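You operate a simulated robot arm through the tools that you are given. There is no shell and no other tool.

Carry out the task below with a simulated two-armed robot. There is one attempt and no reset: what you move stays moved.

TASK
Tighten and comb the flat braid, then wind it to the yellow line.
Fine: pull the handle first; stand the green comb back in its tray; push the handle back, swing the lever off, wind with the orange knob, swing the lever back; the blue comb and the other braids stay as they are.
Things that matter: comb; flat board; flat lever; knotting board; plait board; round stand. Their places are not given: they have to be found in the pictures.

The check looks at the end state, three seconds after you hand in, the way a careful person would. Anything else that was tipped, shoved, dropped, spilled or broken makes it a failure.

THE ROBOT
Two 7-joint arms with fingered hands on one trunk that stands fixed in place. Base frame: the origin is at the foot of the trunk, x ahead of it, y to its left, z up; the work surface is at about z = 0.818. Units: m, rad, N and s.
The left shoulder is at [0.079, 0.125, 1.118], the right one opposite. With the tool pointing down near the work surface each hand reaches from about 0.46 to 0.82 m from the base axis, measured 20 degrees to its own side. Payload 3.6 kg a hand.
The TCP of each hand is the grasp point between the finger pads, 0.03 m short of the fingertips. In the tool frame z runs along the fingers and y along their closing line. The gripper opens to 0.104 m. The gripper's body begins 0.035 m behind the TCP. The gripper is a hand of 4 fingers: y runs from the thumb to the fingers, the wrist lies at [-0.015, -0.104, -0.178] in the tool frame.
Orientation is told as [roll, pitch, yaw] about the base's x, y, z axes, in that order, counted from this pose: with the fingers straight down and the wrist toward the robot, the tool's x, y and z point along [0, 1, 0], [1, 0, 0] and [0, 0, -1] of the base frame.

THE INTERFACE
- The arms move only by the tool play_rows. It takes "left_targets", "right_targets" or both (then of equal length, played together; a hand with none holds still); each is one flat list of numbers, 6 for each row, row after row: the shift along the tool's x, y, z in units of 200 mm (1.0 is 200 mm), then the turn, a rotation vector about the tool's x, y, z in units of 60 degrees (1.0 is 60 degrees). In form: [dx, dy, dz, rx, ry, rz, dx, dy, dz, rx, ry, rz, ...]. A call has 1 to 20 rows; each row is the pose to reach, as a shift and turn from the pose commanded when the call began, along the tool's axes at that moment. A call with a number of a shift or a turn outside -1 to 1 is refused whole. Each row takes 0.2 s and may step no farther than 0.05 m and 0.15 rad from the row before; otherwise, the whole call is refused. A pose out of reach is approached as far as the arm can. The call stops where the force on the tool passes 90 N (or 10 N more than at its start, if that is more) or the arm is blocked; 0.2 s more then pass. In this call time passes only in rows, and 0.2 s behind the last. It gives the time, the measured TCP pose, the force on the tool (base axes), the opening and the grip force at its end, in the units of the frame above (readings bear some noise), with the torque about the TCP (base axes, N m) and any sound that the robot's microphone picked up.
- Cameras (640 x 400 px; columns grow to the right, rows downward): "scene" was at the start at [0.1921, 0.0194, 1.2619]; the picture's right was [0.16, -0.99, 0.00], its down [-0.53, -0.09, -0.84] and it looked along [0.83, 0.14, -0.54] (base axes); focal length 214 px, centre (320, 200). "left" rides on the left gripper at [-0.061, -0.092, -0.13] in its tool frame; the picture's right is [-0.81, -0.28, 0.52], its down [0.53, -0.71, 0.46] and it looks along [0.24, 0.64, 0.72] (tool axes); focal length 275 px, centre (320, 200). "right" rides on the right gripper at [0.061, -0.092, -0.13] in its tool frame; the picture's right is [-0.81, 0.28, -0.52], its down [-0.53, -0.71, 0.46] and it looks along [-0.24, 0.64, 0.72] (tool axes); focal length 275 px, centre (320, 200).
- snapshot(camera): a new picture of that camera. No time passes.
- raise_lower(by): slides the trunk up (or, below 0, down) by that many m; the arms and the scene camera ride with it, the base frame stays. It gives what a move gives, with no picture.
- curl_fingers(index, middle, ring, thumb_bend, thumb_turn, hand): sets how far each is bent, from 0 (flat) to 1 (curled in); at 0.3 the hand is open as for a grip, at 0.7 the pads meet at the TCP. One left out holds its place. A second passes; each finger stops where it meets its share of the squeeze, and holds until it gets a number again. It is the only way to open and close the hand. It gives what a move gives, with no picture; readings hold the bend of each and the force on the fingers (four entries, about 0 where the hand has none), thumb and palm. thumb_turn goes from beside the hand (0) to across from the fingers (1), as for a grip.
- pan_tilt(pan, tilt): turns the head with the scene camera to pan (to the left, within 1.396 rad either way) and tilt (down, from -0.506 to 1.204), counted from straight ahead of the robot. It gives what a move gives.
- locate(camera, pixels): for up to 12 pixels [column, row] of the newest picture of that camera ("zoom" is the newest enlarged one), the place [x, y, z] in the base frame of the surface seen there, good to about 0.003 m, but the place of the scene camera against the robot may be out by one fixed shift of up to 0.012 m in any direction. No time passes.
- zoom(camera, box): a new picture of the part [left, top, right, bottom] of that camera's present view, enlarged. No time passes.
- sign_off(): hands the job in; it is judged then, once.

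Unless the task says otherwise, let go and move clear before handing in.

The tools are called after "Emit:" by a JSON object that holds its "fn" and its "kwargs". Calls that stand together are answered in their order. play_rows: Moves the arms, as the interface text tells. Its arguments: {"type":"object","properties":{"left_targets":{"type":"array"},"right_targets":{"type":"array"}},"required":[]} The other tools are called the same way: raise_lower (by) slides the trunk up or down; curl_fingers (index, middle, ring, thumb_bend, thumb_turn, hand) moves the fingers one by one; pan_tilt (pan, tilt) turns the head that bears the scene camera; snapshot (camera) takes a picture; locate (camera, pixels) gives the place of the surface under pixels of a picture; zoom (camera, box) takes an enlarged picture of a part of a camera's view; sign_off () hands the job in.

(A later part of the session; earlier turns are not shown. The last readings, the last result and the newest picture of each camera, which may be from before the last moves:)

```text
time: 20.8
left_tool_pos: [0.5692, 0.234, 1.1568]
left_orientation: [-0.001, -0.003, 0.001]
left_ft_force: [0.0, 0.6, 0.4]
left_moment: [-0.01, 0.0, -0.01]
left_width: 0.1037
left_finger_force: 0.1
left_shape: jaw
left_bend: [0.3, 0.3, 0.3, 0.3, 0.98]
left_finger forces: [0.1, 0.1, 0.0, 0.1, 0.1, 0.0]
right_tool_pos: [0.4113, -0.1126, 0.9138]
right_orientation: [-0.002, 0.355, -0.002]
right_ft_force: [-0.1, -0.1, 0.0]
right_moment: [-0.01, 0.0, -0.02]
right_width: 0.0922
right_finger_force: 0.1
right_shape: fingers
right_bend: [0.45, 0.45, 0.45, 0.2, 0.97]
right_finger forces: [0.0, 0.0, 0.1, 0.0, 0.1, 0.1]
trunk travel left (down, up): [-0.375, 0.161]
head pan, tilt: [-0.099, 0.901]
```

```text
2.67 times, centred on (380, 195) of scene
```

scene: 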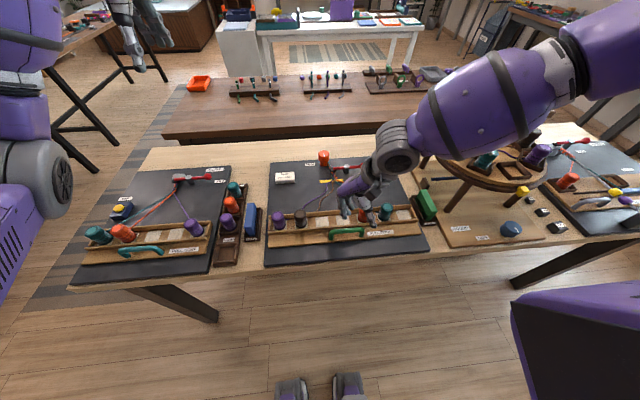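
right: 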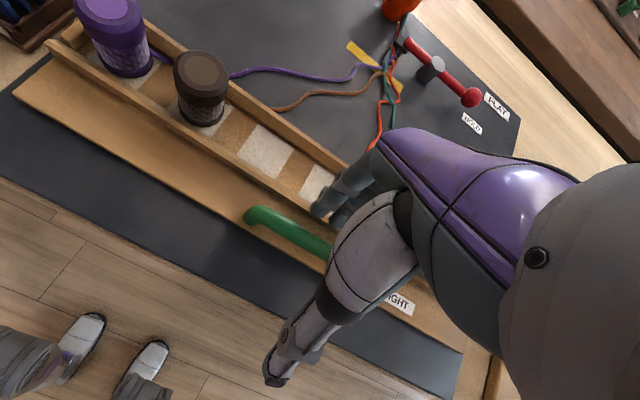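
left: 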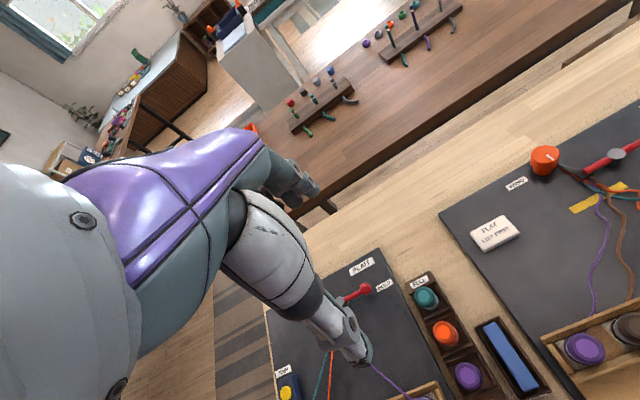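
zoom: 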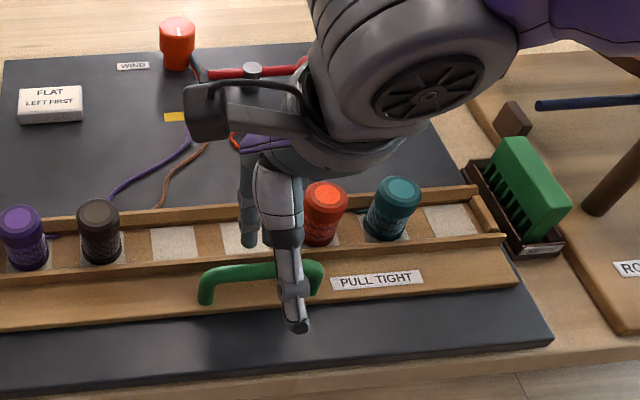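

Fingers hang just behind the bar and the thumb in front. Lowering 0.03 more by the trunk.

Emit:
{"fn": "raise_lower", "kwargs": {"by": -0.03}}

Emit:
{"fn": "zoom", "kwargs": {"camera": "scene", "box": [280, 150, 440, 250]}}

Emit:
{"fn": "snapshot", "kwargs": {"camera": "left"}}

Emit:
{"fn": "snapshot", "kwargs": {"camera": "right"}}

```text
time: 21.6
left_tool_pos: [0.5682, 0.2341, 1.1255]
left_orientation: [0.0, 0.0, 0.0]
left_ft_force: [-0.6, -0.2, 0.3]
left_moment: [-0.01, 0.02, 0.03]
left_width: 0.1037
left_finger_force: 0.1
left_shape: jaw
left_bend: [0.3, 0.3, 0.3, 0.3, 0.98]
left_finger forces: [0.0, 0.1, 0.0, 0.0, 0.0, 0.0]
right_tool_pos: [0.4118, -0.1135, 0.8833]
right_orientation: [-0.002, 0.355, -0.004]
right_ft_force: [-1.2, 0.3, 1.6]
right_moment: [-0.02, 0.07, -0.02]
right_width: 0.0915
right_finger_force: 1.1
right_shape: fingers
right_bend: [0.46, 0.46, 0.45, 0.2, 0.97]
right_finger forces: [0.5, 1.2, 0.0, 0.0, 0.1, 0.0]
trunk travel left (down, up): [-0.345, 0.191]
head pan, tilt: [-0.099, 0.901]
```

```text
4.00 times, centred on (360, 200) of scene
```

zoom: 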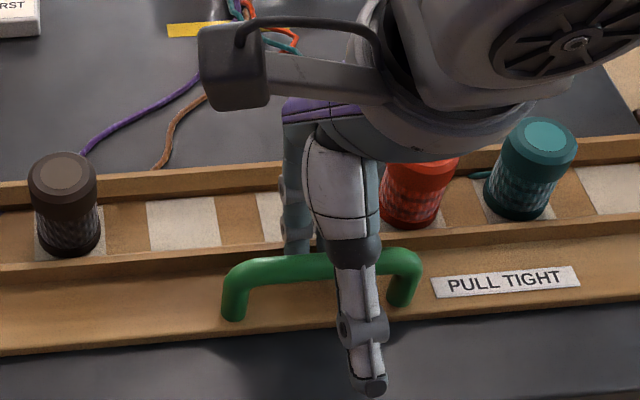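

```text
taken
```

left: 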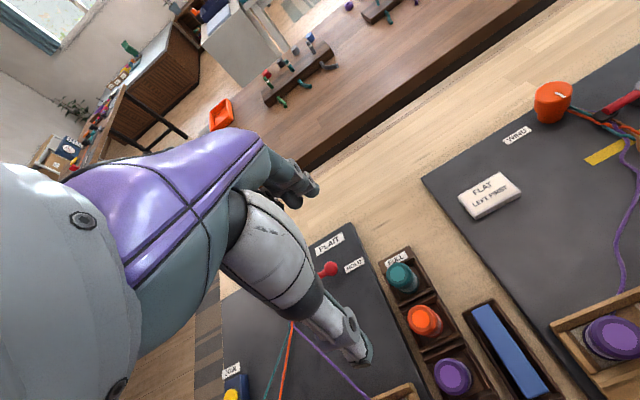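

```text
taken
```

right: 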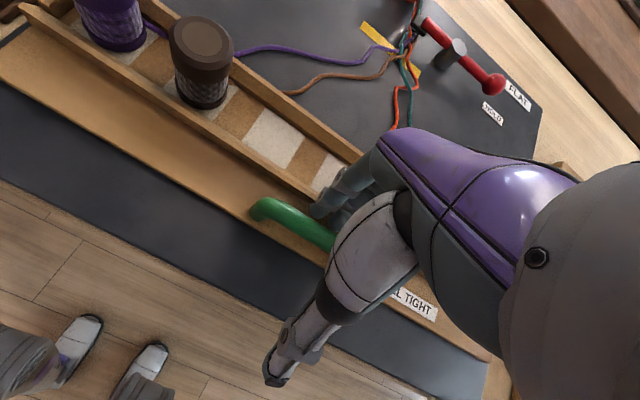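

Light contact (1.2 N) on the middle finger, as the fingers lie against the bar. I'll close the hand on the bar.

Emit:
{"fn": "curl_fingers", "kwargs": {"hand": "right", "index": 0.75, "middle": 0.75, "ring": 0.75, "thumb_bend": 0.6}}

Emit:
{"fn": "zoom", "kwargs": {"camera": "scene", "box": [280, 150, 440, 250]}}

```text
time: 22.6
left_tool_pos: [0.5687, 0.2347, 1.1274]
left_orientation: [0.0, 0.001, -0.002]
left_ft_force: [0.4, -0.1, 0.8]
left_moment: [-0.01, 0.01, 0.04]
left_width: 0.1035
left_finger_force: 0.1
left_shape: jaw
left_bend: [0.3, 0.3, 0.3, 0.3, 0.98]
left_finger forces: [0.1, 0.0, 0.0, 0.0, 0.0, 0.0]
right_tool_pos: [0.4115, -0.1124, 0.8837]
right_orientation: [-0.001, 0.354, -0.001]
right_ft_force: [1.7, -0.9, 2.9]
right_moment: [0.0, 0.02, 0.01]
right_width: 0.0093
right_finger_force: 2.5
right_shape: fingers
right_bend: [0.75, 0.75, 0.75, 0.57, 1.0]
right_finger forces: [1.9, 1.1, 0.0, 0.1, 2.3, 0.0]
trunk travel left (down, up): [-0.345, 0.191]
head pan, tilt: [-0.099, 0.901]
```

```text
4.00 times, centred on (360, 200) of scene
```

zoom: 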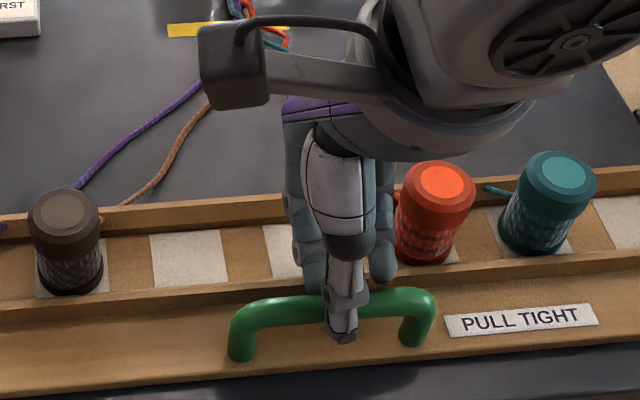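

Closing drew the handle toward me (bar now at zoom y≈300 vs 265 before). I'll check where it is now.

Emit:
{"fn": "locate", "kwargs": {"camera": "zoom", "pixels": [[260, 308], [400, 300], [66, 205], [440, 185], [500, 320], [300, 350], [545, 175], [180, 295]]}}

Emit:
{"fn": "snapshot", "kwargs": {"camera": "right"}}

Emit:
{"fn": "zoom", "kwargs": {"camera": "scene", "box": [240, 110, 480, 260]}}

```text
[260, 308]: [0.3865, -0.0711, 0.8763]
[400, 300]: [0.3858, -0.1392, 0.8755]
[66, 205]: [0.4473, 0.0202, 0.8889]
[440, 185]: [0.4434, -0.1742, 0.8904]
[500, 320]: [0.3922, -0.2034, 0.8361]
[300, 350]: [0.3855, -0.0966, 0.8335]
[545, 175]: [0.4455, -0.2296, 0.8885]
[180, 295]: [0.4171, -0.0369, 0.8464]
```

```text
taken
```

right: 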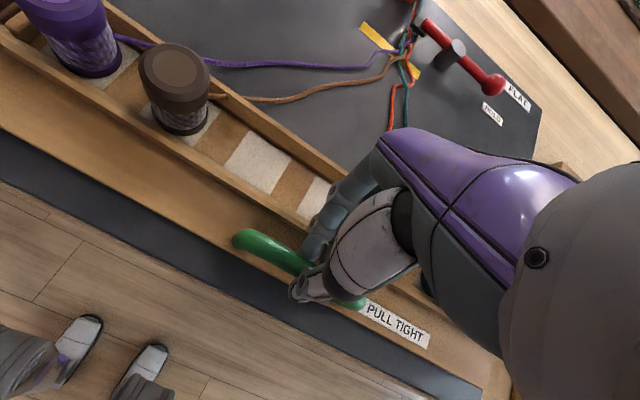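

```text
2.67 times, centred on (360, 185) of scene
```

zoom: 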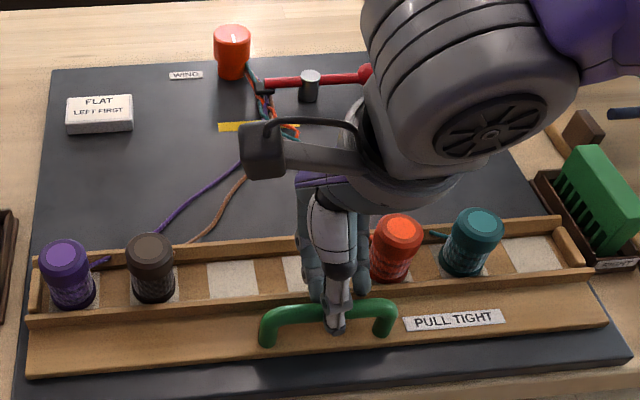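

The tray has come 24 mm and the strands are straightening. I'll go on pulling in small steps and watch the force.

Emit:
{"fn": "play_rows", "kwargs": {"right_targets": [0, -0.024, 0.009, 0, 0, 0, 0, -0.047, 0.018, 0, 0, 0, 0, -0.07, 0.026, 0, 0, 0]}}

Emit:
{"fn": "zoom", "kwargs": {"camera": "scene", "box": [240, 110, 480, 260]}}

Emit:
{"fn": "zoom", "kwargs": {"camera": "right", "box": [240, 0, 480, 150]}}

```text
time: 23.4
left_tool_pos: [0.5693, 0.2342, 1.1261]
left_orientation: [0.0, 0.001, -0.001]
left_ft_force: [-0.4, 0.1, -0.4]
left_moment: [-0.02, 0.0, 0.0]
left_width: 0.1035
left_finger_force: 0.0
left_shape: jaw
left_bend: [0.3, 0.3, 0.3, 0.3, 0.98]
left_finger forces: [0.0, 0.0, 0.1, 0.0, 0.1, 0.0]
right_tool_pos: [0.3967, -0.1126, 0.8823]
right_orientation: [-0.003, 0.355, -0.002]
right_ft_force: [0.7, -0.5, 2.8]
right_moment: [-0.04, 0.04, 0.01]
right_width: 0.0094
right_finger_force: 2.2
right_shape: fingers
right_bend: [0.75, 0.75, 0.75, 0.57, 1.0]
right_finger forces: [2.1, 1.3, 0.0, 0.0, 2.7, 0.0]
trunk travel left (down, up): [-0.345, 0.191]
head pan, tilt: [-0.099, 0.901]
```

```text
2.67 times, centred on (360, 185) of scene
```

zoom: 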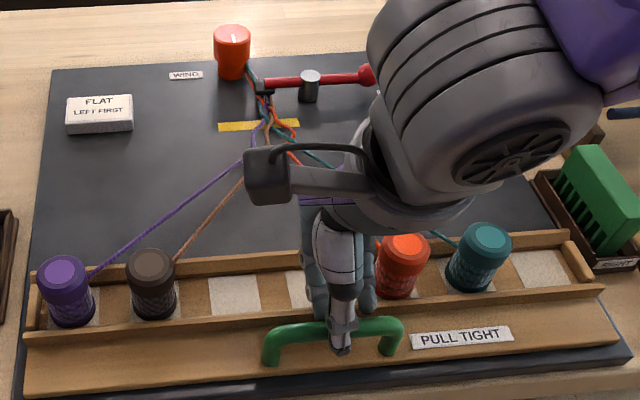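

```text
2.67 times, centred on (360, 75) of right
```

zoom: 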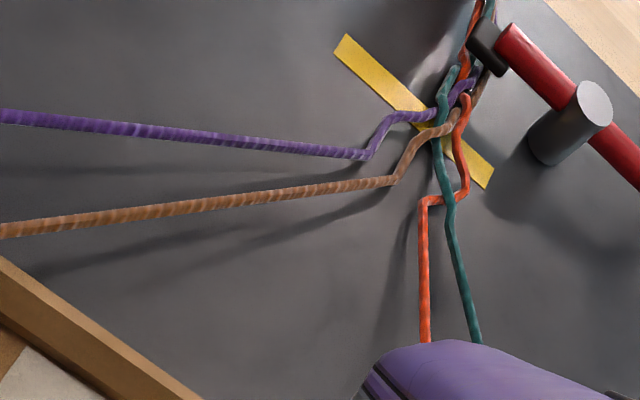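

Strands are now straight up to the kinks near the fell. No resistance yet (force ~1 N), so I'll pull a bit further.

Emit:
{"fn": "play_rows", "kwargs": {"right_targets": [0, -0.024, 0.009, 0, 0, 0, 0, -0.047, 0.018, 0, 0, 0]}}

Emit:
{"fn": "zoom", "kwargs": {"camera": "right", "box": [240, 0, 480, 150]}}

Emit:
{"fn": "zoom", "kwargs": {"camera": "scene", "box": [240, 110, 480, 260]}}

```text
time: 24.0
left_tool_pos: [0.5689, 0.2344, 1.1262]
left_orientation: [0.0, 0.002, 0.001]
left_ft_force: [-0.5, 0.4, 0.1]
left_moment: [0.0, -0.04, 0.03]
left_width: 0.1037
left_finger_force: 0.0
left_shape: jaw
left_bend: [0.3, 0.3, 0.3, 0.3, 0.98]
left_finger forces: [0.1, 0.0, 0.0, 0.0, 0.0, 0.0]
right_tool_pos: [0.3897, -0.1131, 0.884]
right_orientation: [-0.002, 0.35, -0.002]
right_ft_force: [12.6, -1.2, 9.1]
right_moment: [-0.02, -0.12, 0.0]
right_width: 0.0098
right_finger_force: 8.1
right_shape: fingers
right_bend: [0.75, 0.76, 0.75, 0.58, 1.0]
right_finger forces: [6.0, 9.4, 0.0, 0.0, 1.6, 0.1]
trunk travel left (down, up): [-0.345, 0.191]
head pan, tilt: [-0.099, 0.901]
```

```text
2.67 times, centred on (360, 75) of right
```

zoom: 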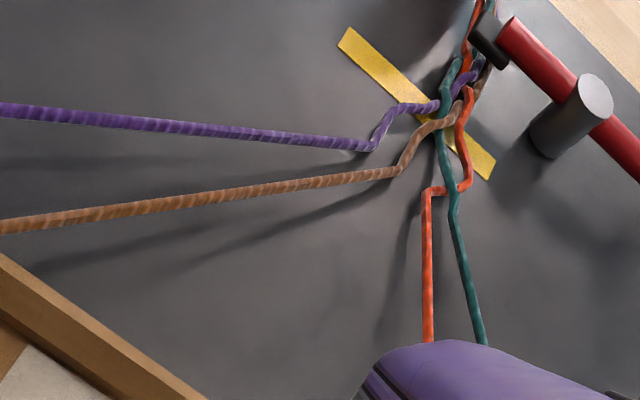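

```text
2.67 times, centred on (360, 185) of scene
```

zoom: 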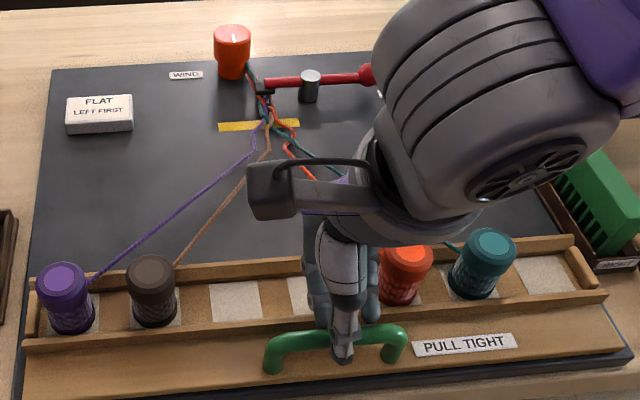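

Resistance of about 13 N now. I'll give one small further pull to confirm it is at its stop.

Emit:
{"fn": "play_rows", "kwargs": {"right_targets": [0, -0.015, 0.006, 0, 0, 0, 0, -0.03, 0.011, 0, 0, 0]}}

Emit:
{"fn": "zoom", "kwargs": {"camera": "scene", "box": [240, 110, 480, 260]}}

Emit:
{"fn": "locate", "kwargs": {"camera": "zoom", "pixels": [[275, 352], [400, 340], [64, 275], [404, 255], [487, 243], [470, 346]]}}

```text
time: 24.6
left_tool_pos: [0.5711, 0.2339, 1.1251]
left_orientation: [0.0, 0.003, 0.0]
left_ft_force: [0.3, 0.0, -0.1]
left_moment: [-0.01, 0.06, 0.0]
left_width: 0.1037
left_finger_force: 0.1
left_shape: jaw
left_bend: [0.3, 0.3, 0.3, 0.3, 0.98]
left_finger forces: [0.0, 0.0, 0.1, 0.0, 0.0, 0.0]
right_tool_pos: [0.3859, -0.1122, 0.8823]
right_orientation: [-0.003, 0.346, -0.004]
right_ft_force: [31.1, -0.3, 17.9]
right_moment: [-0.07, -0.4, 0.03]
right_width: 0.0101
right_finger_force: 18.3
right_shape: fingers
right_bend: [0.75, 0.77, 0.75, 0.59, 1.0]
right_finger forces: [13.6, 22.3, 0.1, 0.1, 0.4, 0.0]
trunk travel left (down, up): [-0.345, 0.191]
head pan, tilt: [-0.099, 0.901]
```

```text
2.67 times, centred on (360, 185) of scene
```

zoom: 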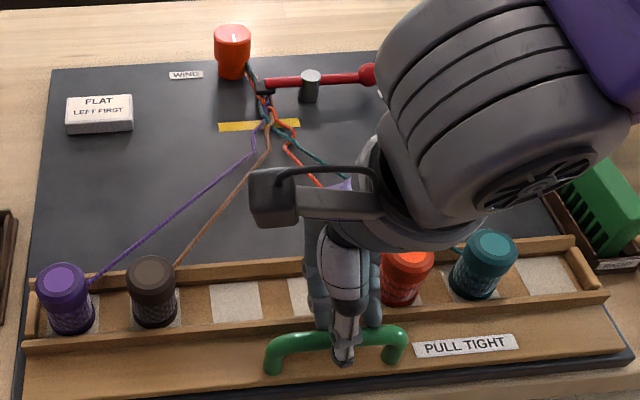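

```text
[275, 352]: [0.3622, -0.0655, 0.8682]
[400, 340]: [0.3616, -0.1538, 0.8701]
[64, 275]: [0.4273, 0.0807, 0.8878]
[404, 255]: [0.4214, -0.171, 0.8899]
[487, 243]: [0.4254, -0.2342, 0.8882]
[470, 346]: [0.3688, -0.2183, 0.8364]
```

Firm stop: 31 N and no movement, so the tray is fully pulled (45 mm). I'll relax the pull, open the thumb, then the fingers.

Emit:
{"fn": "play_rows", "kwargs": {"right_targets": [0, 0.018, -0.007, 0, 0, 0, 0, 0.028, -0.0105, 0, 0, 0]}}

Emit:
{"fn": "curl_fingers", "kwargs": {"hand": "right", "thumb_bend": 0.2}}

Emit:
{"fn": "curl_fingers", "kwargs": {"hand": "right", "index": 0.45, "middle": 0.45, "ring": 0.45}}

Emit:
{"fn": "zoom", "kwargs": {"camera": "scene", "box": [240, 110, 480, 260]}}

```text
time: 25.2
left_tool_pos: [0.5709, 0.2342, 1.125]
left_orientation: [-0.001, 0.002, -0.002]
left_ft_force: [-0.7, 0.2, -0.1]
left_moment: [0.02, -0.02, 0.05]
left_width: 0.1038
left_finger_force: 0.1
left_shape: jaw
left_bend: [0.3, 0.3, 0.3, 0.3, 0.98]
left_finger forces: [0.1, 0.0, 0.0, 0.0, 0.0, 0.0]
right_tool_pos: [0.3879, -0.1119, 0.8831]
right_orientation: [-0.002, 0.358, -0.004]
right_ft_force: [20.5, 1.1, 13.6]
right_moment: [-0.05, -0.18, 0.05]
right_width: 0.0098
right_finger_force: 13.1
right_shape: fingers
right_bend: [0.75, 0.77, 0.75, 0.59, 1.0]
right_finger forces: [10.0, 16.0, 0.0, 0.0, 1.4, 0.0]
trunk travel left (down, up): [-0.345, 0.191]
head pan, tilt: [-0.099, 0.901]
```

```text
time: 26.2
left_tool_pos: [0.5699, 0.2346, 1.1248]
left_orientation: [0.0, 0.001, 0.0]
left_ft_force: [-0.7, 0.5, -0.2]
left_moment: [0.01, 0.01, -0.01]
left_width: 0.1036
left_finger_force: 0.0
left_shape: jaw
left_bend: [0.3, 0.3, 0.3, 0.3, 0.98]
left_finger forces: [0.0, 0.0, 0.0, 0.0, 0.0, 0.1]
right_tool_pos: [0.3872, -0.1123, 0.8838]
right_orientation: [-0.001, 0.356, -0.004]
right_ft_force: [20.5, 1.3, 10.6]
right_moment: [-0.01, -0.24, 0.08]
right_width: 0.0527
right_finger_force: 11.9
right_shape: fingers
right_bend: [0.75, 0.77, 0.75, 0.2, 0.97]
right_finger forces: [8.8, 14.8, 0.1, 0.0, 0.0, 0.0]
trunk travel left (down, up): [-0.345, 0.191]
head pan, tilt: [-0.099, 0.901]
```

```text
time: 27.2
left_tool_pos: [0.5678, 0.2337, 1.1271]
left_orientation: [0.001, 0.001, -0.001]
left_ft_force: [-0.3, 0.6, -0.1]
left_moment: [-0.02, 0.0, 0.02]
left_width: 0.1036
left_finger_force: 0.0
left_shape: jaw
left_bend: [0.3, 0.3, 0.3, 0.3, 0.98]
left_finger forces: [0.1, 0.0, 0.0, 0.1, 0.0, 0.1]
right_tool_pos: [0.3839, -0.1126, 0.8841]
right_orientation: [-0.002, 0.357, -0.002]
right_ft_force: [-2.8, -1.7, 9.4]
right_moment: [-0.13, -0.2, 0.0]
right_width: 0.0878
right_finger_force: 5.3
right_shape: fingers
right_bend: [0.48, 0.47, 0.46, 0.2, 0.97]
right_finger forces: [2.6, 6.0, 1.8, 0.0, 0.0, 0.1]
trunk travel left (down, up): [-0.345, 0.191]
head pan, tilt: [-0.099, 0.901]
```

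```text
2.67 times, centred on (360, 185) of scene
```

zoom: 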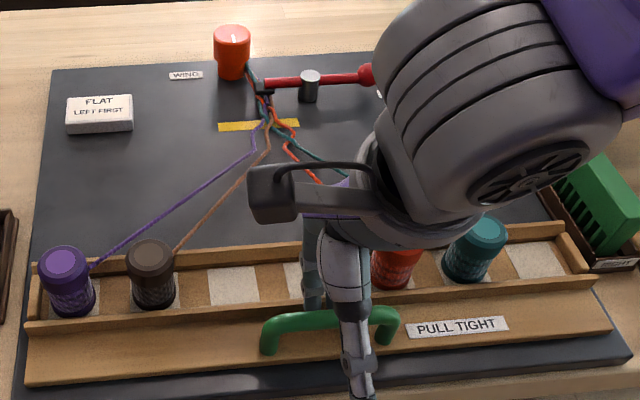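

Opening the fingers pressed on the front rail and pushed the tray back a few mm. I'll lift 10 mm to clear the rail, then hook-pull again with just the fingertips.

Emit:
{"fn": "play_rows", "kwargs": {"right_targets": [0, -0.009, -0.024, 0, 0, 0, 0, -0.018, -0.047, 0, 0, 0]}}

Emit:
{"fn": "zoom", "kwargs": {"camera": "scene", "box": [280, 170, 440, 270]}}

Emit:
{"fn": "locate", "kwargs": {"camera": "zoom", "pixels": [[250, 288], [425, 270], [48, 165], [505, 135]]}}

Emit:
{"fn": "snapshot", "kwargs": {"camera": "right"}}

```text
time: 27.8
left_tool_pos: [0.5685, 0.2332, 1.1262]
left_orientation: [-0.002, -0.002, 0.0]
left_ft_force: [0.2, -0.3, 0.8]
left_moment: [0.0, 0.0, 0.01]
left_width: 0.1037
left_finger_force: 0.0
left_shape: jaw
left_bend: [0.3, 0.3, 0.3, 0.3, 0.98]
left_finger forces: [0.0, 0.0, 0.0, 0.1, 0.0, 0.1]
right_tool_pos: [0.3846, -0.1121, 0.893]
right_orientation: [0.0, 0.356, -0.002]
right_ft_force: [-1.1, 0.5, 0.3]
right_moment: [-0.02, -0.01, 0.03]
right_width: 0.0921
right_finger_force: 0.0
right_shape: fingers
right_bend: [0.45, 0.45, 0.45, 0.2, 0.97]
right_finger forces: [0.1, 0.0, 0.0, 0.0, 0.0, 0.0]
trunk travel left (down, up): [-0.345, 0.191]
head pan, tilt: [-0.099, 0.901]
```

```text
4.00 times, centred on (360, 220) of scene
```

zoom: 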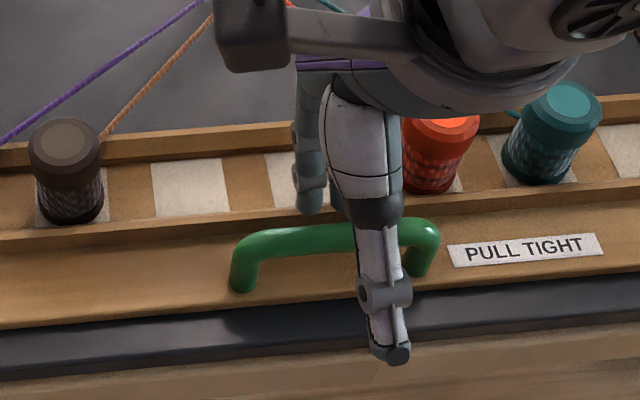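

```text
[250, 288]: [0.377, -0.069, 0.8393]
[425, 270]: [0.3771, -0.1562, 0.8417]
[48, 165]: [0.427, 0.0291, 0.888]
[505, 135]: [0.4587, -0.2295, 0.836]
```

```text
taken
```

right: 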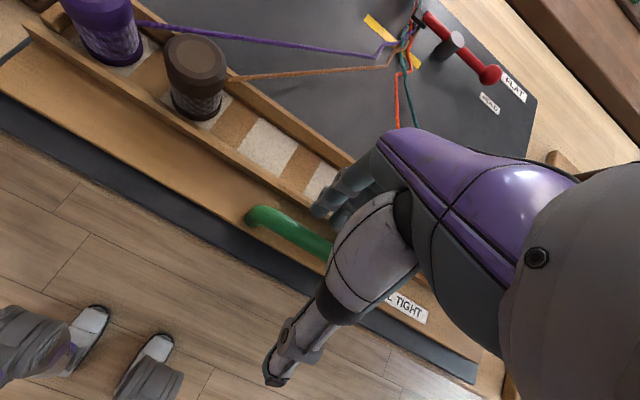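

The tray slid back about 9 mm (bar now ≈0.38), although the strands are still straight. I'll pull it back to the stop with the fingertips, staying above the rail.

Emit:
{"fn": "play_rows", "kwargs": {"right_targets": [0, -0.024, 0.009, 0, 0, 0, 0, -0.047, 0.018, 0, 0, 0, 0, -0.07, 0.026, 0, 0, 0, 0, -0.085, 0.032, 0, 0, 0, 0, -0.1, 0.037, 0, 0, 0]}}

Emit:
{"fn": "zoom", "kwargs": {"camera": "scene", "box": [280, 170, 440, 270]}}

```text
time: 29.0
left_tool_pos: [0.5703, 0.2337, 1.1257]
left_orientation: [0.0, -0.001, 0.001]
left_ft_force: [-0.3, 0.8, -0.2]
left_moment: [0.02, 0.01, 0.0]
left_width: 0.1036
left_finger_force: 0.1
left_shape: jaw
left_bend: [0.3, 0.3, 0.3, 0.3, 0.98]
left_finger forces: [0.1, 0.1, 0.1, 0.0, 0.0, 0.0]
right_tool_pos: [0.3658, -0.1128, 0.8932]
right_orientation: [-0.001, 0.354, -0.003]
right_ft_force: [3.0, 0.3, 0.2]
right_moment: [0.02, -0.06, 0.02]
right_width: 0.0936
right_finger_force: 1.7
right_shape: fingers
right_bend: [0.44, 0.44, 0.44, 0.2, 0.97]
right_finger forces: [1.0, 0.6, 0.6, 0.0, 0.0, 0.0]
trunk travel left (down, up): [-0.345, 0.191]
head pan, tilt: [-0.099, 0.901]
```

```text
4.00 times, centred on (360, 220) of scene
```

zoom: 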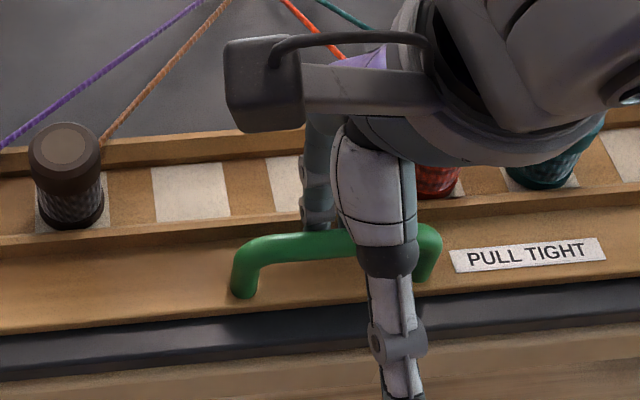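

Contact made (3 N), the tray is moving again. Continue 12 mm.

Emit:
{"fn": "play_rows", "kwargs": {"right_targets": [0, -0.018, 0.007, 0, 0, 0, 0, -0.036, 0.0135, 0, 0, 0, 0, -0.054, 0.02, 0, 0, 0]}}

Emit:
{"fn": "zoom", "kwargs": {"camera": "scene", "box": [280, 170, 440, 270]}}

Emit:
{"fn": "locate", "kwargs": {"camera": "zoom", "pixels": [[290, 245], [245, 295], [60, 165]]}}

```text
time: 29.8
left_tool_pos: [0.5689, 0.2346, 1.126]
left_orientation: [0.0, 0.0, 0.0]
left_ft_force: [-0.1, 0.4, -0.2]
left_moment: [-0.03, 0.0, -0.02]
left_width: 0.1033
left_finger_force: 0.1
left_shape: jaw
left_bend: [0.3, 0.3, 0.3, 0.3, 0.98]
left_finger forces: [0.0, 0.1, 0.0, 0.0, 0.1, 0.1]
right_tool_pos: [0.3541, -0.1126, 0.8937]
right_orientation: [-0.002, 0.355, 0.0]
right_ft_force: [2.1, 0.3, -0.5]
right_moment: [0.01, -0.1, 0.03]
right_width: 0.0937
right_finger_force: 0.4
right_shape: fingers
right_bend: [0.44, 0.45, 0.44, 0.2, 0.97]
right_finger forces: [0.9, 0.4, 0.7, 0.0, 0.1, 0.0]
trunk travel left (down, up): [-0.345, 0.191]
head pan, tilt: [-0.099, 0.901]
```

```text
4.00 times, centred on (360, 220) of scene
```

zoom: 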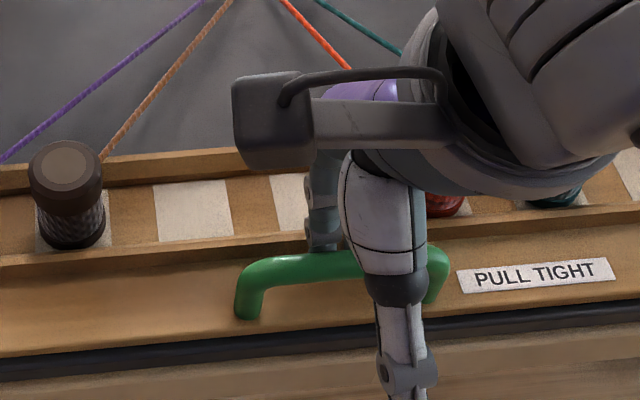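

```text
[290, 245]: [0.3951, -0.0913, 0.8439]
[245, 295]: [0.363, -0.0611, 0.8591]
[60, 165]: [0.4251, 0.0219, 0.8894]
```

Bar is almost back at the earlier stop. A few mm more until resistance.

Emit:
{"fn": "play_rows", "kwargs": {"right_targets": [0, -0.014, 0.005, 0, 0, 0, 0, -0.028, 0.0105, 0, 0, 0]}}

Emit:
{"fn": "zoom", "kwargs": {"camera": "scene", "box": [280, 170, 440, 270]}}

```text
time: 30.4
left_tool_pos: [0.5693, 0.2342, 1.1268]
left_orientation: [0.0, 0.0, -0.001]
left_ft_force: [0.0, -1.1, -0.4]
left_moment: [-0.01, 0.04, 0.02]
left_width: 0.1035
left_finger_force: 0.0
left_shape: jaw
left_bend: [0.3, 0.3, 0.3, 0.3, 0.98]
left_finger forces: [0.0, 0.0, 0.0, 0.0, 0.1, 0.0]
right_tool_pos: [0.3481, -0.1124, 0.8938]
right_orientation: [-0.004, 0.357, -0.002]
right_ft_force: [8.3, -0.7, 0.6]
right_moment: [-0.04, -0.29, 0.06]
right_width: 0.0958
right_finger_force: 2.8
right_shape: fingers
right_bend: [0.42, 0.43, 0.43, 0.2, 0.97]
right_finger forces: [2.9, 1.7, 2.0, 0.1, 0.0, 0.1]
trunk travel left (down, up): [-0.345, 0.191]
head pan, tilt: [-0.099, 0.901]
```

```text
4.00 times, centred on (360, 220) of scene
```

zoom: 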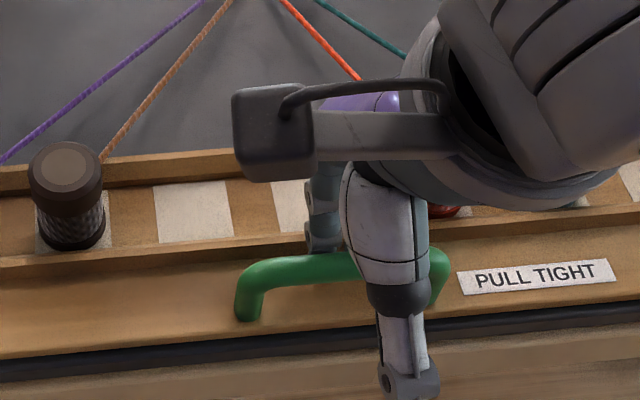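

At the stop again (8 N, no more motion). Now I'll back off forward a little and withdraw along the finger direction.

Emit:
{"fn": "play_rows", "kwargs": {"right_targets": [0, 0.035, -0.013, 0, 0, 0, 0, 0.045, -0.1, 0, 0, 0, 0, 0.045, -0.22, 0, 0, 0, 0, -0.02, -0.42, 0, 0, 0, 0, -0.08, -0.64, 0, 0, 0, 0, -0.15, -0.86, 0, 0, 0]}}

Emit:
{"fn": "snapshot", "kwargs": {"camera": "scene"}}

Emit:
{"fn": "zoom", "kwargs": {"camera": "scene", "box": [240, 110, 480, 260]}}

Emit:
{"fn": "locate", "kwargs": {"camera": "zoom", "pixels": [[275, 352], [400, 340], [64, 275], [404, 255], [487, 243]]}}

```text
time: 31.8
left_tool_pos: [0.5688, 0.234, 1.1265]
left_orientation: [0.0, 0.0, 0.0]
left_ft_force: [0.4, 0.1, 0.7]
left_moment: [0.0, 0.01, -0.01]
left_width: 0.1035
left_finger_force: 0.2
left_shape: jaw
left_bend: [0.3, 0.3, 0.3, 0.3, 0.98]
left_finger forces: [0.0, 0.0, 0.0, 0.0, 0.0, 0.0]
right_tool_pos: [0.3792, -0.1128, 1.0669]
right_orientation: [-0.002, 0.358, 0.001]
right_ft_force: [0.0, -0.1, -1.3]
right_moment: [0.01, -0.01, -0.02]
right_width: 0.0926
right_finger_force: 0.0
right_shape: fingers
right_bend: [0.45, 0.45, 0.45, 0.2, 0.97]
right_finger forces: [0.0, 0.0, 0.0, 0.0, 0.1, 0.0]
trunk travel left (down, up): [-0.345, 0.191]
head pan, tilt: [-0.099, 0.901]
```

```text
taken
```

scene: 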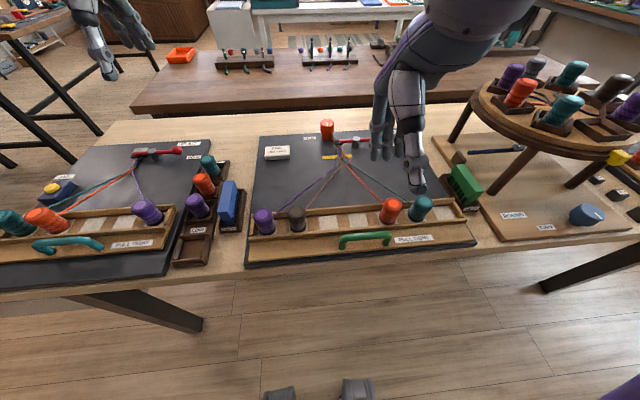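

```text
2.67 times, centred on (360, 185) of scene
```

zoom: 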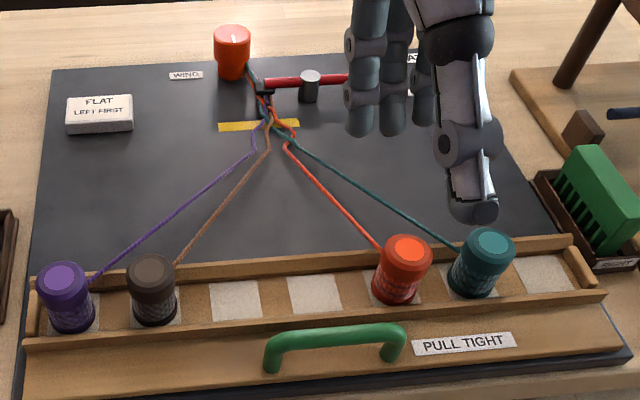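

```text
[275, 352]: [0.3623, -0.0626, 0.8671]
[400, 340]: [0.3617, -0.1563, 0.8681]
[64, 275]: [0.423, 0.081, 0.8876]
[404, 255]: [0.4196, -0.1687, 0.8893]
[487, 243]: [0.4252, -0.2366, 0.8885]
```

The tray stays at full pull and the strands fan out straight. Next the comb: I'll lift the right hand away with pitch 0 toward the comb side and look at the comb's surroundings.

Emit:
{"fn": "play_rows", "kwargs": {"right_targets": [-0.137, 0.037, -0.103, -0.068, 0, 0, -0.274, 0.075, -0.205, -0.136, 0, 0, -0.411, 0.112, -0.308, -0.204, 0, 0, -0.548, 0.15, -0.41, -0.272, 0, 0, -0.685, 0.187, -0.513, -0.34, 0, 0]}}

Emit:
{"fn": "pan_tilt", "kwargs": {"pan": -0.5, "tilt": 0.75}}

Emit:
{"fn": "snapshot", "kwargs": {"camera": "scene"}}

Emit:
{"fn": "snapshot", "kwargs": {"camera": "right"}}

```text
time: 33.0
left_tool_pos: [0.5693, 0.2331, 1.1272]
left_orientation: [0.0, 0.001, 0.0]
left_ft_force: [0.1, 0.8, -0.2]
left_moment: [-0.02, 0.01, -0.07]
left_width: 0.1039
left_finger_force: 0.2
left_shape: jaw
left_bend: [0.3, 0.3, 0.3, 0.3, 0.98]
left_finger forces: [0.0, 0.0, 0.0, 0.0, 0.0, 0.1]
right_tool_pos: [0.4486, -0.2493, 1.1478]
right_orientation: [-0.001, -0.001, 0.001]
right_ft_force: [0.7, -0.6, 0.4]
right_moment: [0.0, 0.0, -0.01]
right_width: 0.0926
right_finger_force: 0.0
right_shape: fingers
right_bend: [0.45, 0.45, 0.45, 0.2, 0.97]
right_finger forces: [0.0, 0.1, 0.0, 0.1, 0.1, 0.1]
trunk travel left (down, up): [-0.345, 0.191]
head pan, tilt: [-0.099, 0.901]
```

```text
time: 33.8
left_tool_pos: [0.5682, 0.2344, 1.1256]
left_orientation: [-0.001, 0.0, 0.0]
left_ft_force: [-0.1, 0.2, 0.2]
left_moment: [0.03, 0.01, 0.03]
left_width: 0.1032
left_finger_force: 0.0
left_shape: jaw
left_bend: [0.3, 0.3, 0.3, 0.3, 0.98]
left_finger forces: [0.0, 0.0, 0.0, 0.1, 0.1, 0.0]
right_tool_pos: [0.4497, -0.249, 1.1491]
right_orientation: [-0.002, -0.001, 0.0]
right_ft_force: [0.9, 0.3, -0.2]
right_moment: [-0.02, 0.02, -0.02]
right_width: 0.0925
right_finger_force: 0.1
right_shape: fingers
right_bend: [0.45, 0.45, 0.45, 0.2, 0.97]
right_finger forces: [0.0, 0.0, 0.0, 0.0, 0.0, 0.1]
trunk travel left (down, up): [-0.345, 0.191]
head pan, tilt: [-0.499, 0.75]
```

```text
taken
```

scene: 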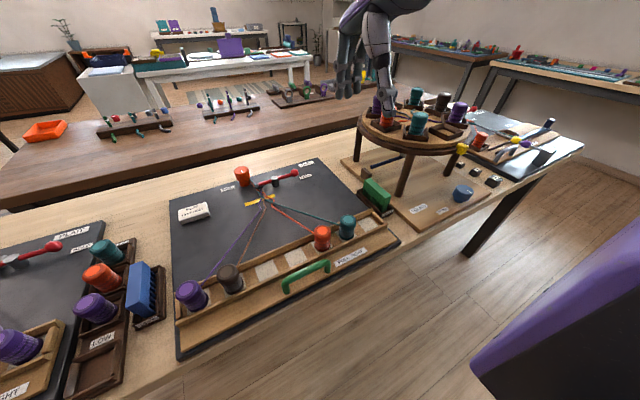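

```text
taken
```

right: 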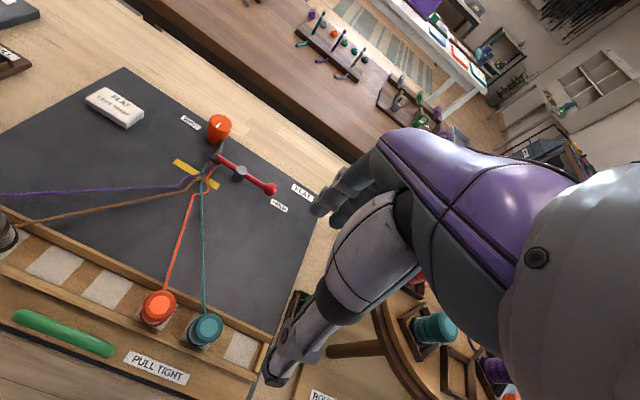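

Emit:
{"fn": "zoom", "kwargs": {"camera": "scene", "box": [340, 90, 500, 230]}}

Emit:
{"fn": "locate", "kwargs": {"camera": "scene", "pixels": [[359, 127], [365, 140], [385, 152], [410, 155], [386, 118], [371, 182], [376, 192], [388, 205], [383, 190], [361, 192], [391, 214], [372, 212]]}}

Emit:
{"fn": "zoom", "kwargs": {"camera": "right", "box": [160, 40, 320, 240]}}

```text
2.86 times, centred on (420, 160) of scene
```

zoom: 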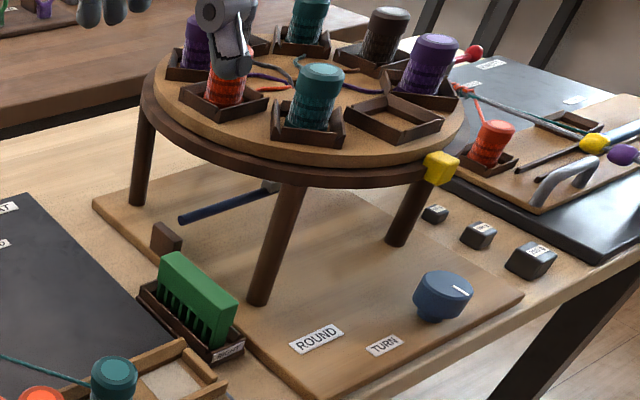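

```text
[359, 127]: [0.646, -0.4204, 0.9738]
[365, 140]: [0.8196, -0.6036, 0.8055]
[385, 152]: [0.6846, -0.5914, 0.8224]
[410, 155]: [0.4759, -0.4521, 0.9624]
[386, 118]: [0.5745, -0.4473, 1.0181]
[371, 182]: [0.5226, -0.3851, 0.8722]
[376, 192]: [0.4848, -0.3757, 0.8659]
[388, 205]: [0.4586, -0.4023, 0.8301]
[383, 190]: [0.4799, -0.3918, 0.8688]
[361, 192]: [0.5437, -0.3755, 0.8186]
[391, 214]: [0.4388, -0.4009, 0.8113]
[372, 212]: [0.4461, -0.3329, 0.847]
```

```text
2.00 times, centred on (240, 140) of right
```

zoom: 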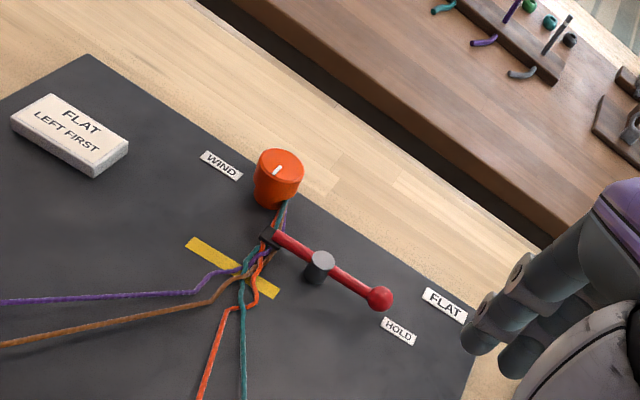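

The round stand's rim (y≈-0.42 to -0.45, z≈0.97) is about 5 cm from the comb, so the wrist must be on the left side: yaw -90°. I'll test that yaw at height with the right hand.

Emit:
{"fn": "play_rows", "kwargs": {"right_targets": [0, 0, 0, 0, 0, 0.13, 0, 0, 0, 0, 0, 0.26, 0, 0, 0, 0, 0, 0.39, 0, 0, 0, 0, 0, 0.52, 0, 0, 0, 0, 0, 0.65, 0, 0, 0, 0, 0, 0.75]}}

Emit:
{"fn": "play_rows", "kwargs": {"right_targets": [0, 0, 0, 0, 0, 0.13, 0, 0, 0, 0, 0, 0.26, 0, 0, 0, 0, 0, 0.39, 0, 0, 0, 0, 0, 0.52, 0, 0, 0, 0, 0, 0.65, 0, 0, 0, 0, 0, 0.75]}}

Emit:
{"fn": "snapshot", "kwargs": {"camera": "scene"}}

Emit:
{"fn": "snapshot", "kwargs": {"camera": "right"}}

```text
time: 35.2
left_tool_pos: [0.5679, 0.2341, 1.1274]
left_orientation: [0.0, 0.0, -0.001]
left_ft_force: [0.5, 0.0, 0.2]
left_moment: [-0.01, -0.01, 0.03]
left_width: 0.1037
left_finger_force: 0.0
left_shape: jaw
left_bend: [0.3, 0.3, 0.3, 0.3, 0.98]
left_finger forces: [0.0, 0.0, 0.0, 0.0, 0.0, 0.0]
right_tool_pos: [0.4491, -0.2497, 1.149]
right_orientation: [0.002, -0.003, -0.791]
right_ft_force: [-0.3, 0.4, -0.1]
right_moment: [-0.01, 0.01, -0.03]
right_width: 0.0922
right_finger_force: 0.1
right_shape: fingers
right_bend: [0.45, 0.45, 0.45, 0.2, 0.97]
right_finger forces: [0.0, 0.0, 0.1, 0.0, 0.1, 0.1]
trunk travel left (down, up): [-0.345, 0.191]
head pan, tilt: [-0.499, 0.75]
```

```text
time: 36.6
left_tool_pos: [0.5686, 0.2334, 1.126]
left_orientation: [0.0, 0.001, 0.002]
left_ft_force: [0.3, 0.4, -0.4]
left_moment: [0.0, 0.0, 0.0]
left_width: 0.1039
left_finger_force: 0.0
left_shape: jaw
left_bend: [0.3, 0.3, 0.3, 0.3, 0.98]
left_finger forces: [0.1, 0.0, 0.0, 0.0, 0.0, 0.0]
right_tool_pos: [0.4501, -0.2486, 1.1489]
right_orientation: [0.001, -0.004, -1.573]
right_ft_force: [0.7, 0.2, -0.2]
right_moment: [0.03, -0.01, 0.01]
right_width: 0.0921
right_finger_force: 0.2
right_shape: fingers
right_bend: [0.45, 0.45, 0.45, 0.2, 0.97]
right_finger forces: [0.0, 0.0, 0.0, 0.0, 0.0, 0.0]
trunk travel left (down, up): [-0.345, 0.191]
head pan, tilt: [-0.499, 0.75]
```

```text
taken
```

scene: 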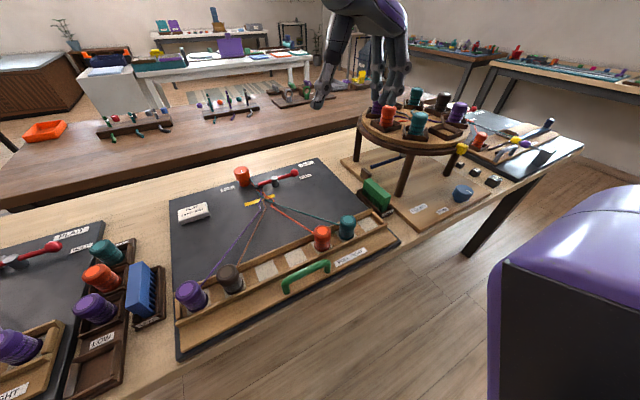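

```text
taken
```

right: 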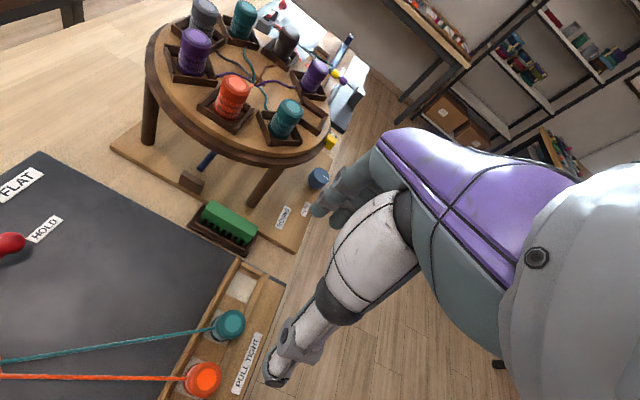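

Yaw -90° works, and the right camera now sees the comb at (230,222). I'll measure it exactly.

Emit:
{"fn": "zoom", "kwargs": {"camera": "right", "box": [160, 170, 320, 270]}}

Emit:
{"fn": "locate", "kwargs": {"camera": "zoom", "pixels": [[185, 130], [280, 180], [375, 235], [170, 125], [385, 240], [200, 118], [130, 150], [350, 345], [250, 190], [270, 165], [180, 165], [360, 290]]}}

```text
4.00 times, centred on (240, 220) of right
```

zoom: 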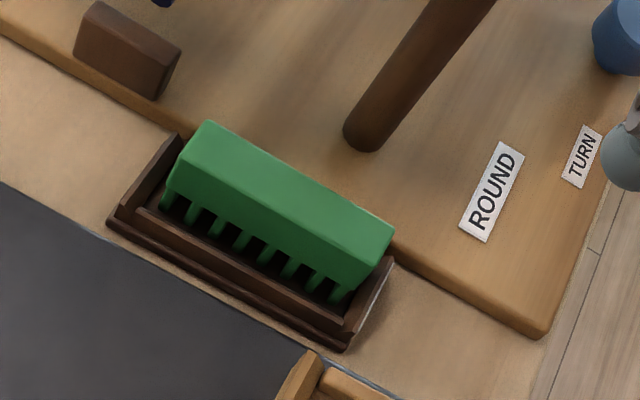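

```text
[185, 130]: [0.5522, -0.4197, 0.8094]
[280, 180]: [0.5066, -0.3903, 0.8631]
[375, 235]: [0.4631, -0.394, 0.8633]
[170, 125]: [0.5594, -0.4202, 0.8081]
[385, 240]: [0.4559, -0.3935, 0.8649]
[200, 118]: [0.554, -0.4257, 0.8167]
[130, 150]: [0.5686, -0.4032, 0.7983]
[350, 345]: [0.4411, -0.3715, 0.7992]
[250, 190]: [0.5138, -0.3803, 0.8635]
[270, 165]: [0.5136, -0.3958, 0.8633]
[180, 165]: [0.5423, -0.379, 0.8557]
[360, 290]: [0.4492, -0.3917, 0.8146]
```

Emit:
{"fn": "locate", "kwargs": {"camera": "zoom", "pixels": [[212, 126], [195, 150], [190, 165], [388, 232], [368, 255], [362, 275], [290, 205], [275, 215], [305, 182], [280, 235], [330, 298], [195, 212]]}}

```text
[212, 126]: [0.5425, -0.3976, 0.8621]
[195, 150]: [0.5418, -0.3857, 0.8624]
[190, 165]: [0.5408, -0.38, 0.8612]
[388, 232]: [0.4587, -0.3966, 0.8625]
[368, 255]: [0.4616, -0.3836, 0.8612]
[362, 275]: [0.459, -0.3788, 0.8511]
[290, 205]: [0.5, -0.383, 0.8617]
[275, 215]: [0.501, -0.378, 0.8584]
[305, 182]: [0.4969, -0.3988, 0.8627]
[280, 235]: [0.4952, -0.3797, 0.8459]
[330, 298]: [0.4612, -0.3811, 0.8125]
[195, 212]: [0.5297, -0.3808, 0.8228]
```

The comb spans x 0.455–0.546, y -0.379 to -0.400, top z 0.8625. I'll tilt the hand 15° away from the stand and come above it.

Emit:
{"fn": "curl_fingers", "kwargs": {"hand": "right", "thumb_bend": 0.42}}

Emit:
{"fn": "play_rows", "kwargs": {"right_targets": [0.08, 0.135, 0.08, -0.083, 0, 0, 0.16, 0.27, 0.16, -0.167, 0, 0, 0.235, 0.405, 0.245, -0.25, 0, 0]}}

Emit:
{"fn": "snapshot", "kwargs": {"camera": "right"}}

Emit:
{"fn": "zoom", "kwargs": {"camera": "scene", "box": [270, 30, 510, 230]}}

```text
time: 37.6
left_tool_pos: [0.5697, 0.234, 1.1259]
left_orientation: [-0.001, 0.0, -0.001]
left_ft_force: [0.6, 0.4, 0.3]
left_moment: [-0.01, -0.02, -0.01]
left_width: 0.1036
left_finger_force: 0.0
left_shape: jaw
left_bend: [0.3, 0.3, 0.3, 0.3, 0.98]
left_finger forces: [0.1, 0.0, 0.0, 0.0, 0.0, 0.0]
right_tool_pos: [0.4493, -0.2495, 1.1481]
right_orientation: [0.002, -0.003, -1.571]
right_ft_force: [-0.6, 0.4, -0.4]
right_moment: [0.02, 0.0, -0.03]
right_width: 0.0695
right_finger_force: 0.2
right_shape: fingers
right_bend: [0.45, 0.45, 0.45, 0.42, 0.99]
right_finger forces: [0.1, 0.0, 0.0, 0.0, 0.0, 0.0]
trunk travel left (down, up): [-0.345, 0.191]
head pan, tilt: [-0.499, 0.75]
```

```text
time: 38.4
left_tool_pos: [0.569, 0.2327, 1.1266]
left_orientation: [0.001, -0.003, 0.0]
left_ft_force: [0.0, -0.5, 0.1]
left_moment: [-0.02, -0.03, 0.02]
left_width: 0.1037
left_finger_force: 0.0
left_shape: jaw
left_bend: [0.3, 0.3, 0.3, 0.3, 0.98]
left_finger forces: [0.0, 0.0, 0.0, 0.0, 0.1, 0.1]
right_tool_pos: [0.4964, -0.3314, 1.0994]
right_orientation: [-0.001, -0.265, -1.571]
right_ft_force: [0.0, -0.3, -0.7]
right_moment: [0.02, 0.04, 0.02]
right_width: 0.069
right_finger_force: 0.0
right_shape: fingers
right_bend: [0.45, 0.45, 0.45, 0.42, 0.99]
right_finger forces: [0.0, 0.0, 0.1, 0.1, 0.0, 0.0]
trunk travel left (down, up): [-0.345, 0.191]
head pan, tilt: [-0.499, 0.75]
```

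```text
taken
```

right: 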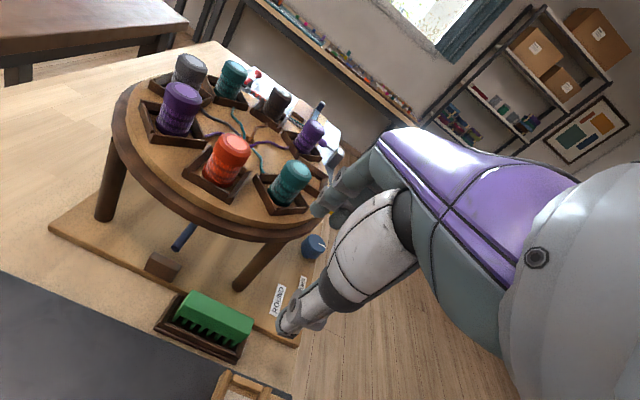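

```text
2.00 times, centred on (390, 130) of scene
```

zoom: 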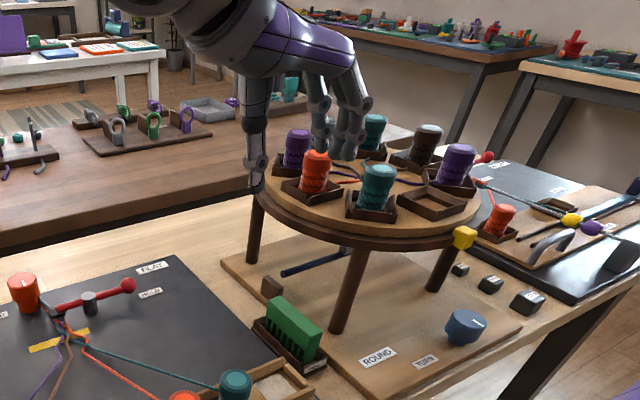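

I need exact rim clearance before descending next to it; I'll locate rim points nearest the comb at (150,185), (200,220), (250,237).

Emit:
{"fn": "zoom", "kwargs": {"camera": "right", "box": [90, 100, 330, 370]}}

Emit:
{"fn": "locate", "kwargs": {"camera": "right", "pixels": [[140, 180], [165, 203], [185, 216], [205, 225], [225, 232], [250, 239], [185, 208], [205, 215], [195, 195], [262, 200], [160, 190], [175, 185]]}}

```text
1.48 times, centred on (210, 235) of right
```

zoom: 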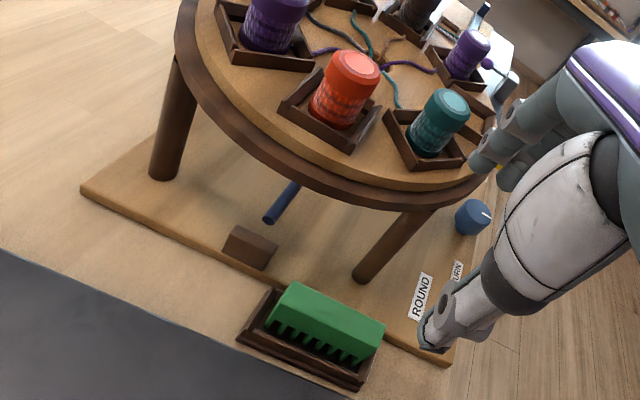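

```text
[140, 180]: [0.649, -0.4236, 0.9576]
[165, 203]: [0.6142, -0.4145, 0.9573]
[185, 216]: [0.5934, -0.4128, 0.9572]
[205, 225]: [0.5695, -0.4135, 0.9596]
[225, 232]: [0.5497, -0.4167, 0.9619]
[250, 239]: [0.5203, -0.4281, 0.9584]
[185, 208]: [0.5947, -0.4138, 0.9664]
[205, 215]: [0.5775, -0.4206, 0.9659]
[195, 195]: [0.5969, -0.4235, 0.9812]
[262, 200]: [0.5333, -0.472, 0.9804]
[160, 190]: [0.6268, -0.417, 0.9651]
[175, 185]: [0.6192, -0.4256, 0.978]
```

The rim is at y -0.428 at x=0.52 and farther away nearer me, so grasping the comb at x≈0.487 gives 1.5–2 cm clearance. Descending to just above the comb, slightly left of it.

Emit:
{"fn": "play_rows", "kwargs": {"right_targets": [-0.01, -0.021, 0.185, 0, 0, 0, -0.02, -0.041, 0.371, 0, 0, 0, -0.03, -0.062, 0.556, 0, 0, 0, -0.04, -0.083, 0.742, 0, 0, 0, -0.047, -0.1035, 0.927, 0, 0, 0]}}

Emit:
{"fn": "snapshot", "kwargs": {"camera": "right"}}

Emit:
{"fn": "zoom", "kwargs": {"camera": "scene", "box": [300, 80, 500, 240]}}

```text
time: 39.6
left_tool_pos: [0.5694, 0.2335, 1.1267]
left_orientation: [0.001, 0.001, 0.0]
left_ft_force: [0.4, 0.1, -0.3]
left_moment: [0.01, -0.01, -0.01]
left_width: 0.1035
left_finger_force: 0.1
left_shape: jaw
left_bend: [0.3, 0.3, 0.3, 0.3, 0.98]
left_finger forces: [0.1, 0.0, 0.0, 0.0, 0.0, 0.0]
right_tool_pos: [0.4881, -0.3593, 0.9153]
right_orientation: [0.001, -0.263, -1.572]
right_ft_force: [0.6, -0.8, 0.0]
right_moment: [0.03, -0.01, -0.04]
right_width: 0.0693
right_finger_force: 0.1
right_shape: fingers
right_bend: [0.45, 0.45, 0.45, 0.42, 0.99]
right_finger forces: [0.0, 0.0, 0.1, 0.0, 0.0, 0.1]
trunk travel left (down, up): [-0.345, 0.191]
head pan, tilt: [-0.499, 0.75]
```

```text
taken
```

right: 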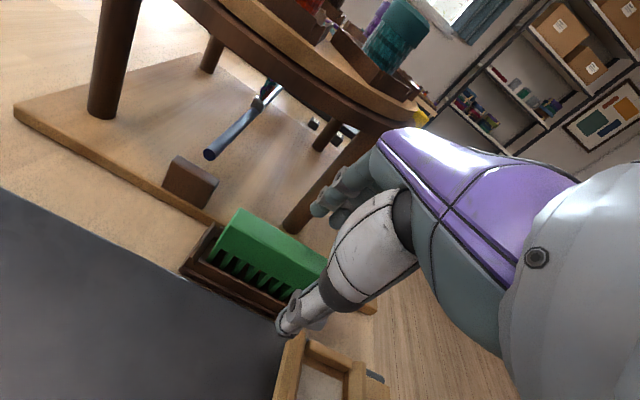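

```text
2.50 times, centred on (400, 160) of scene
```

zoom: 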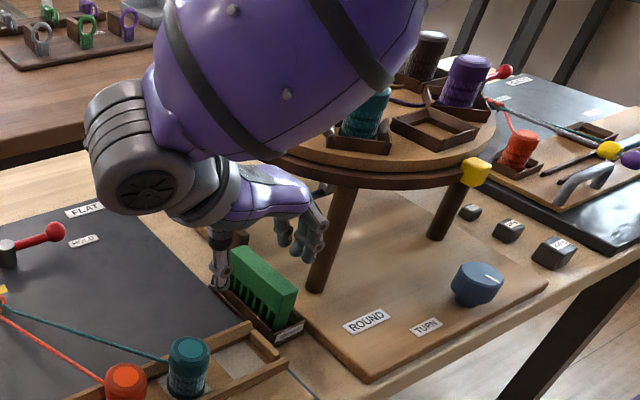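

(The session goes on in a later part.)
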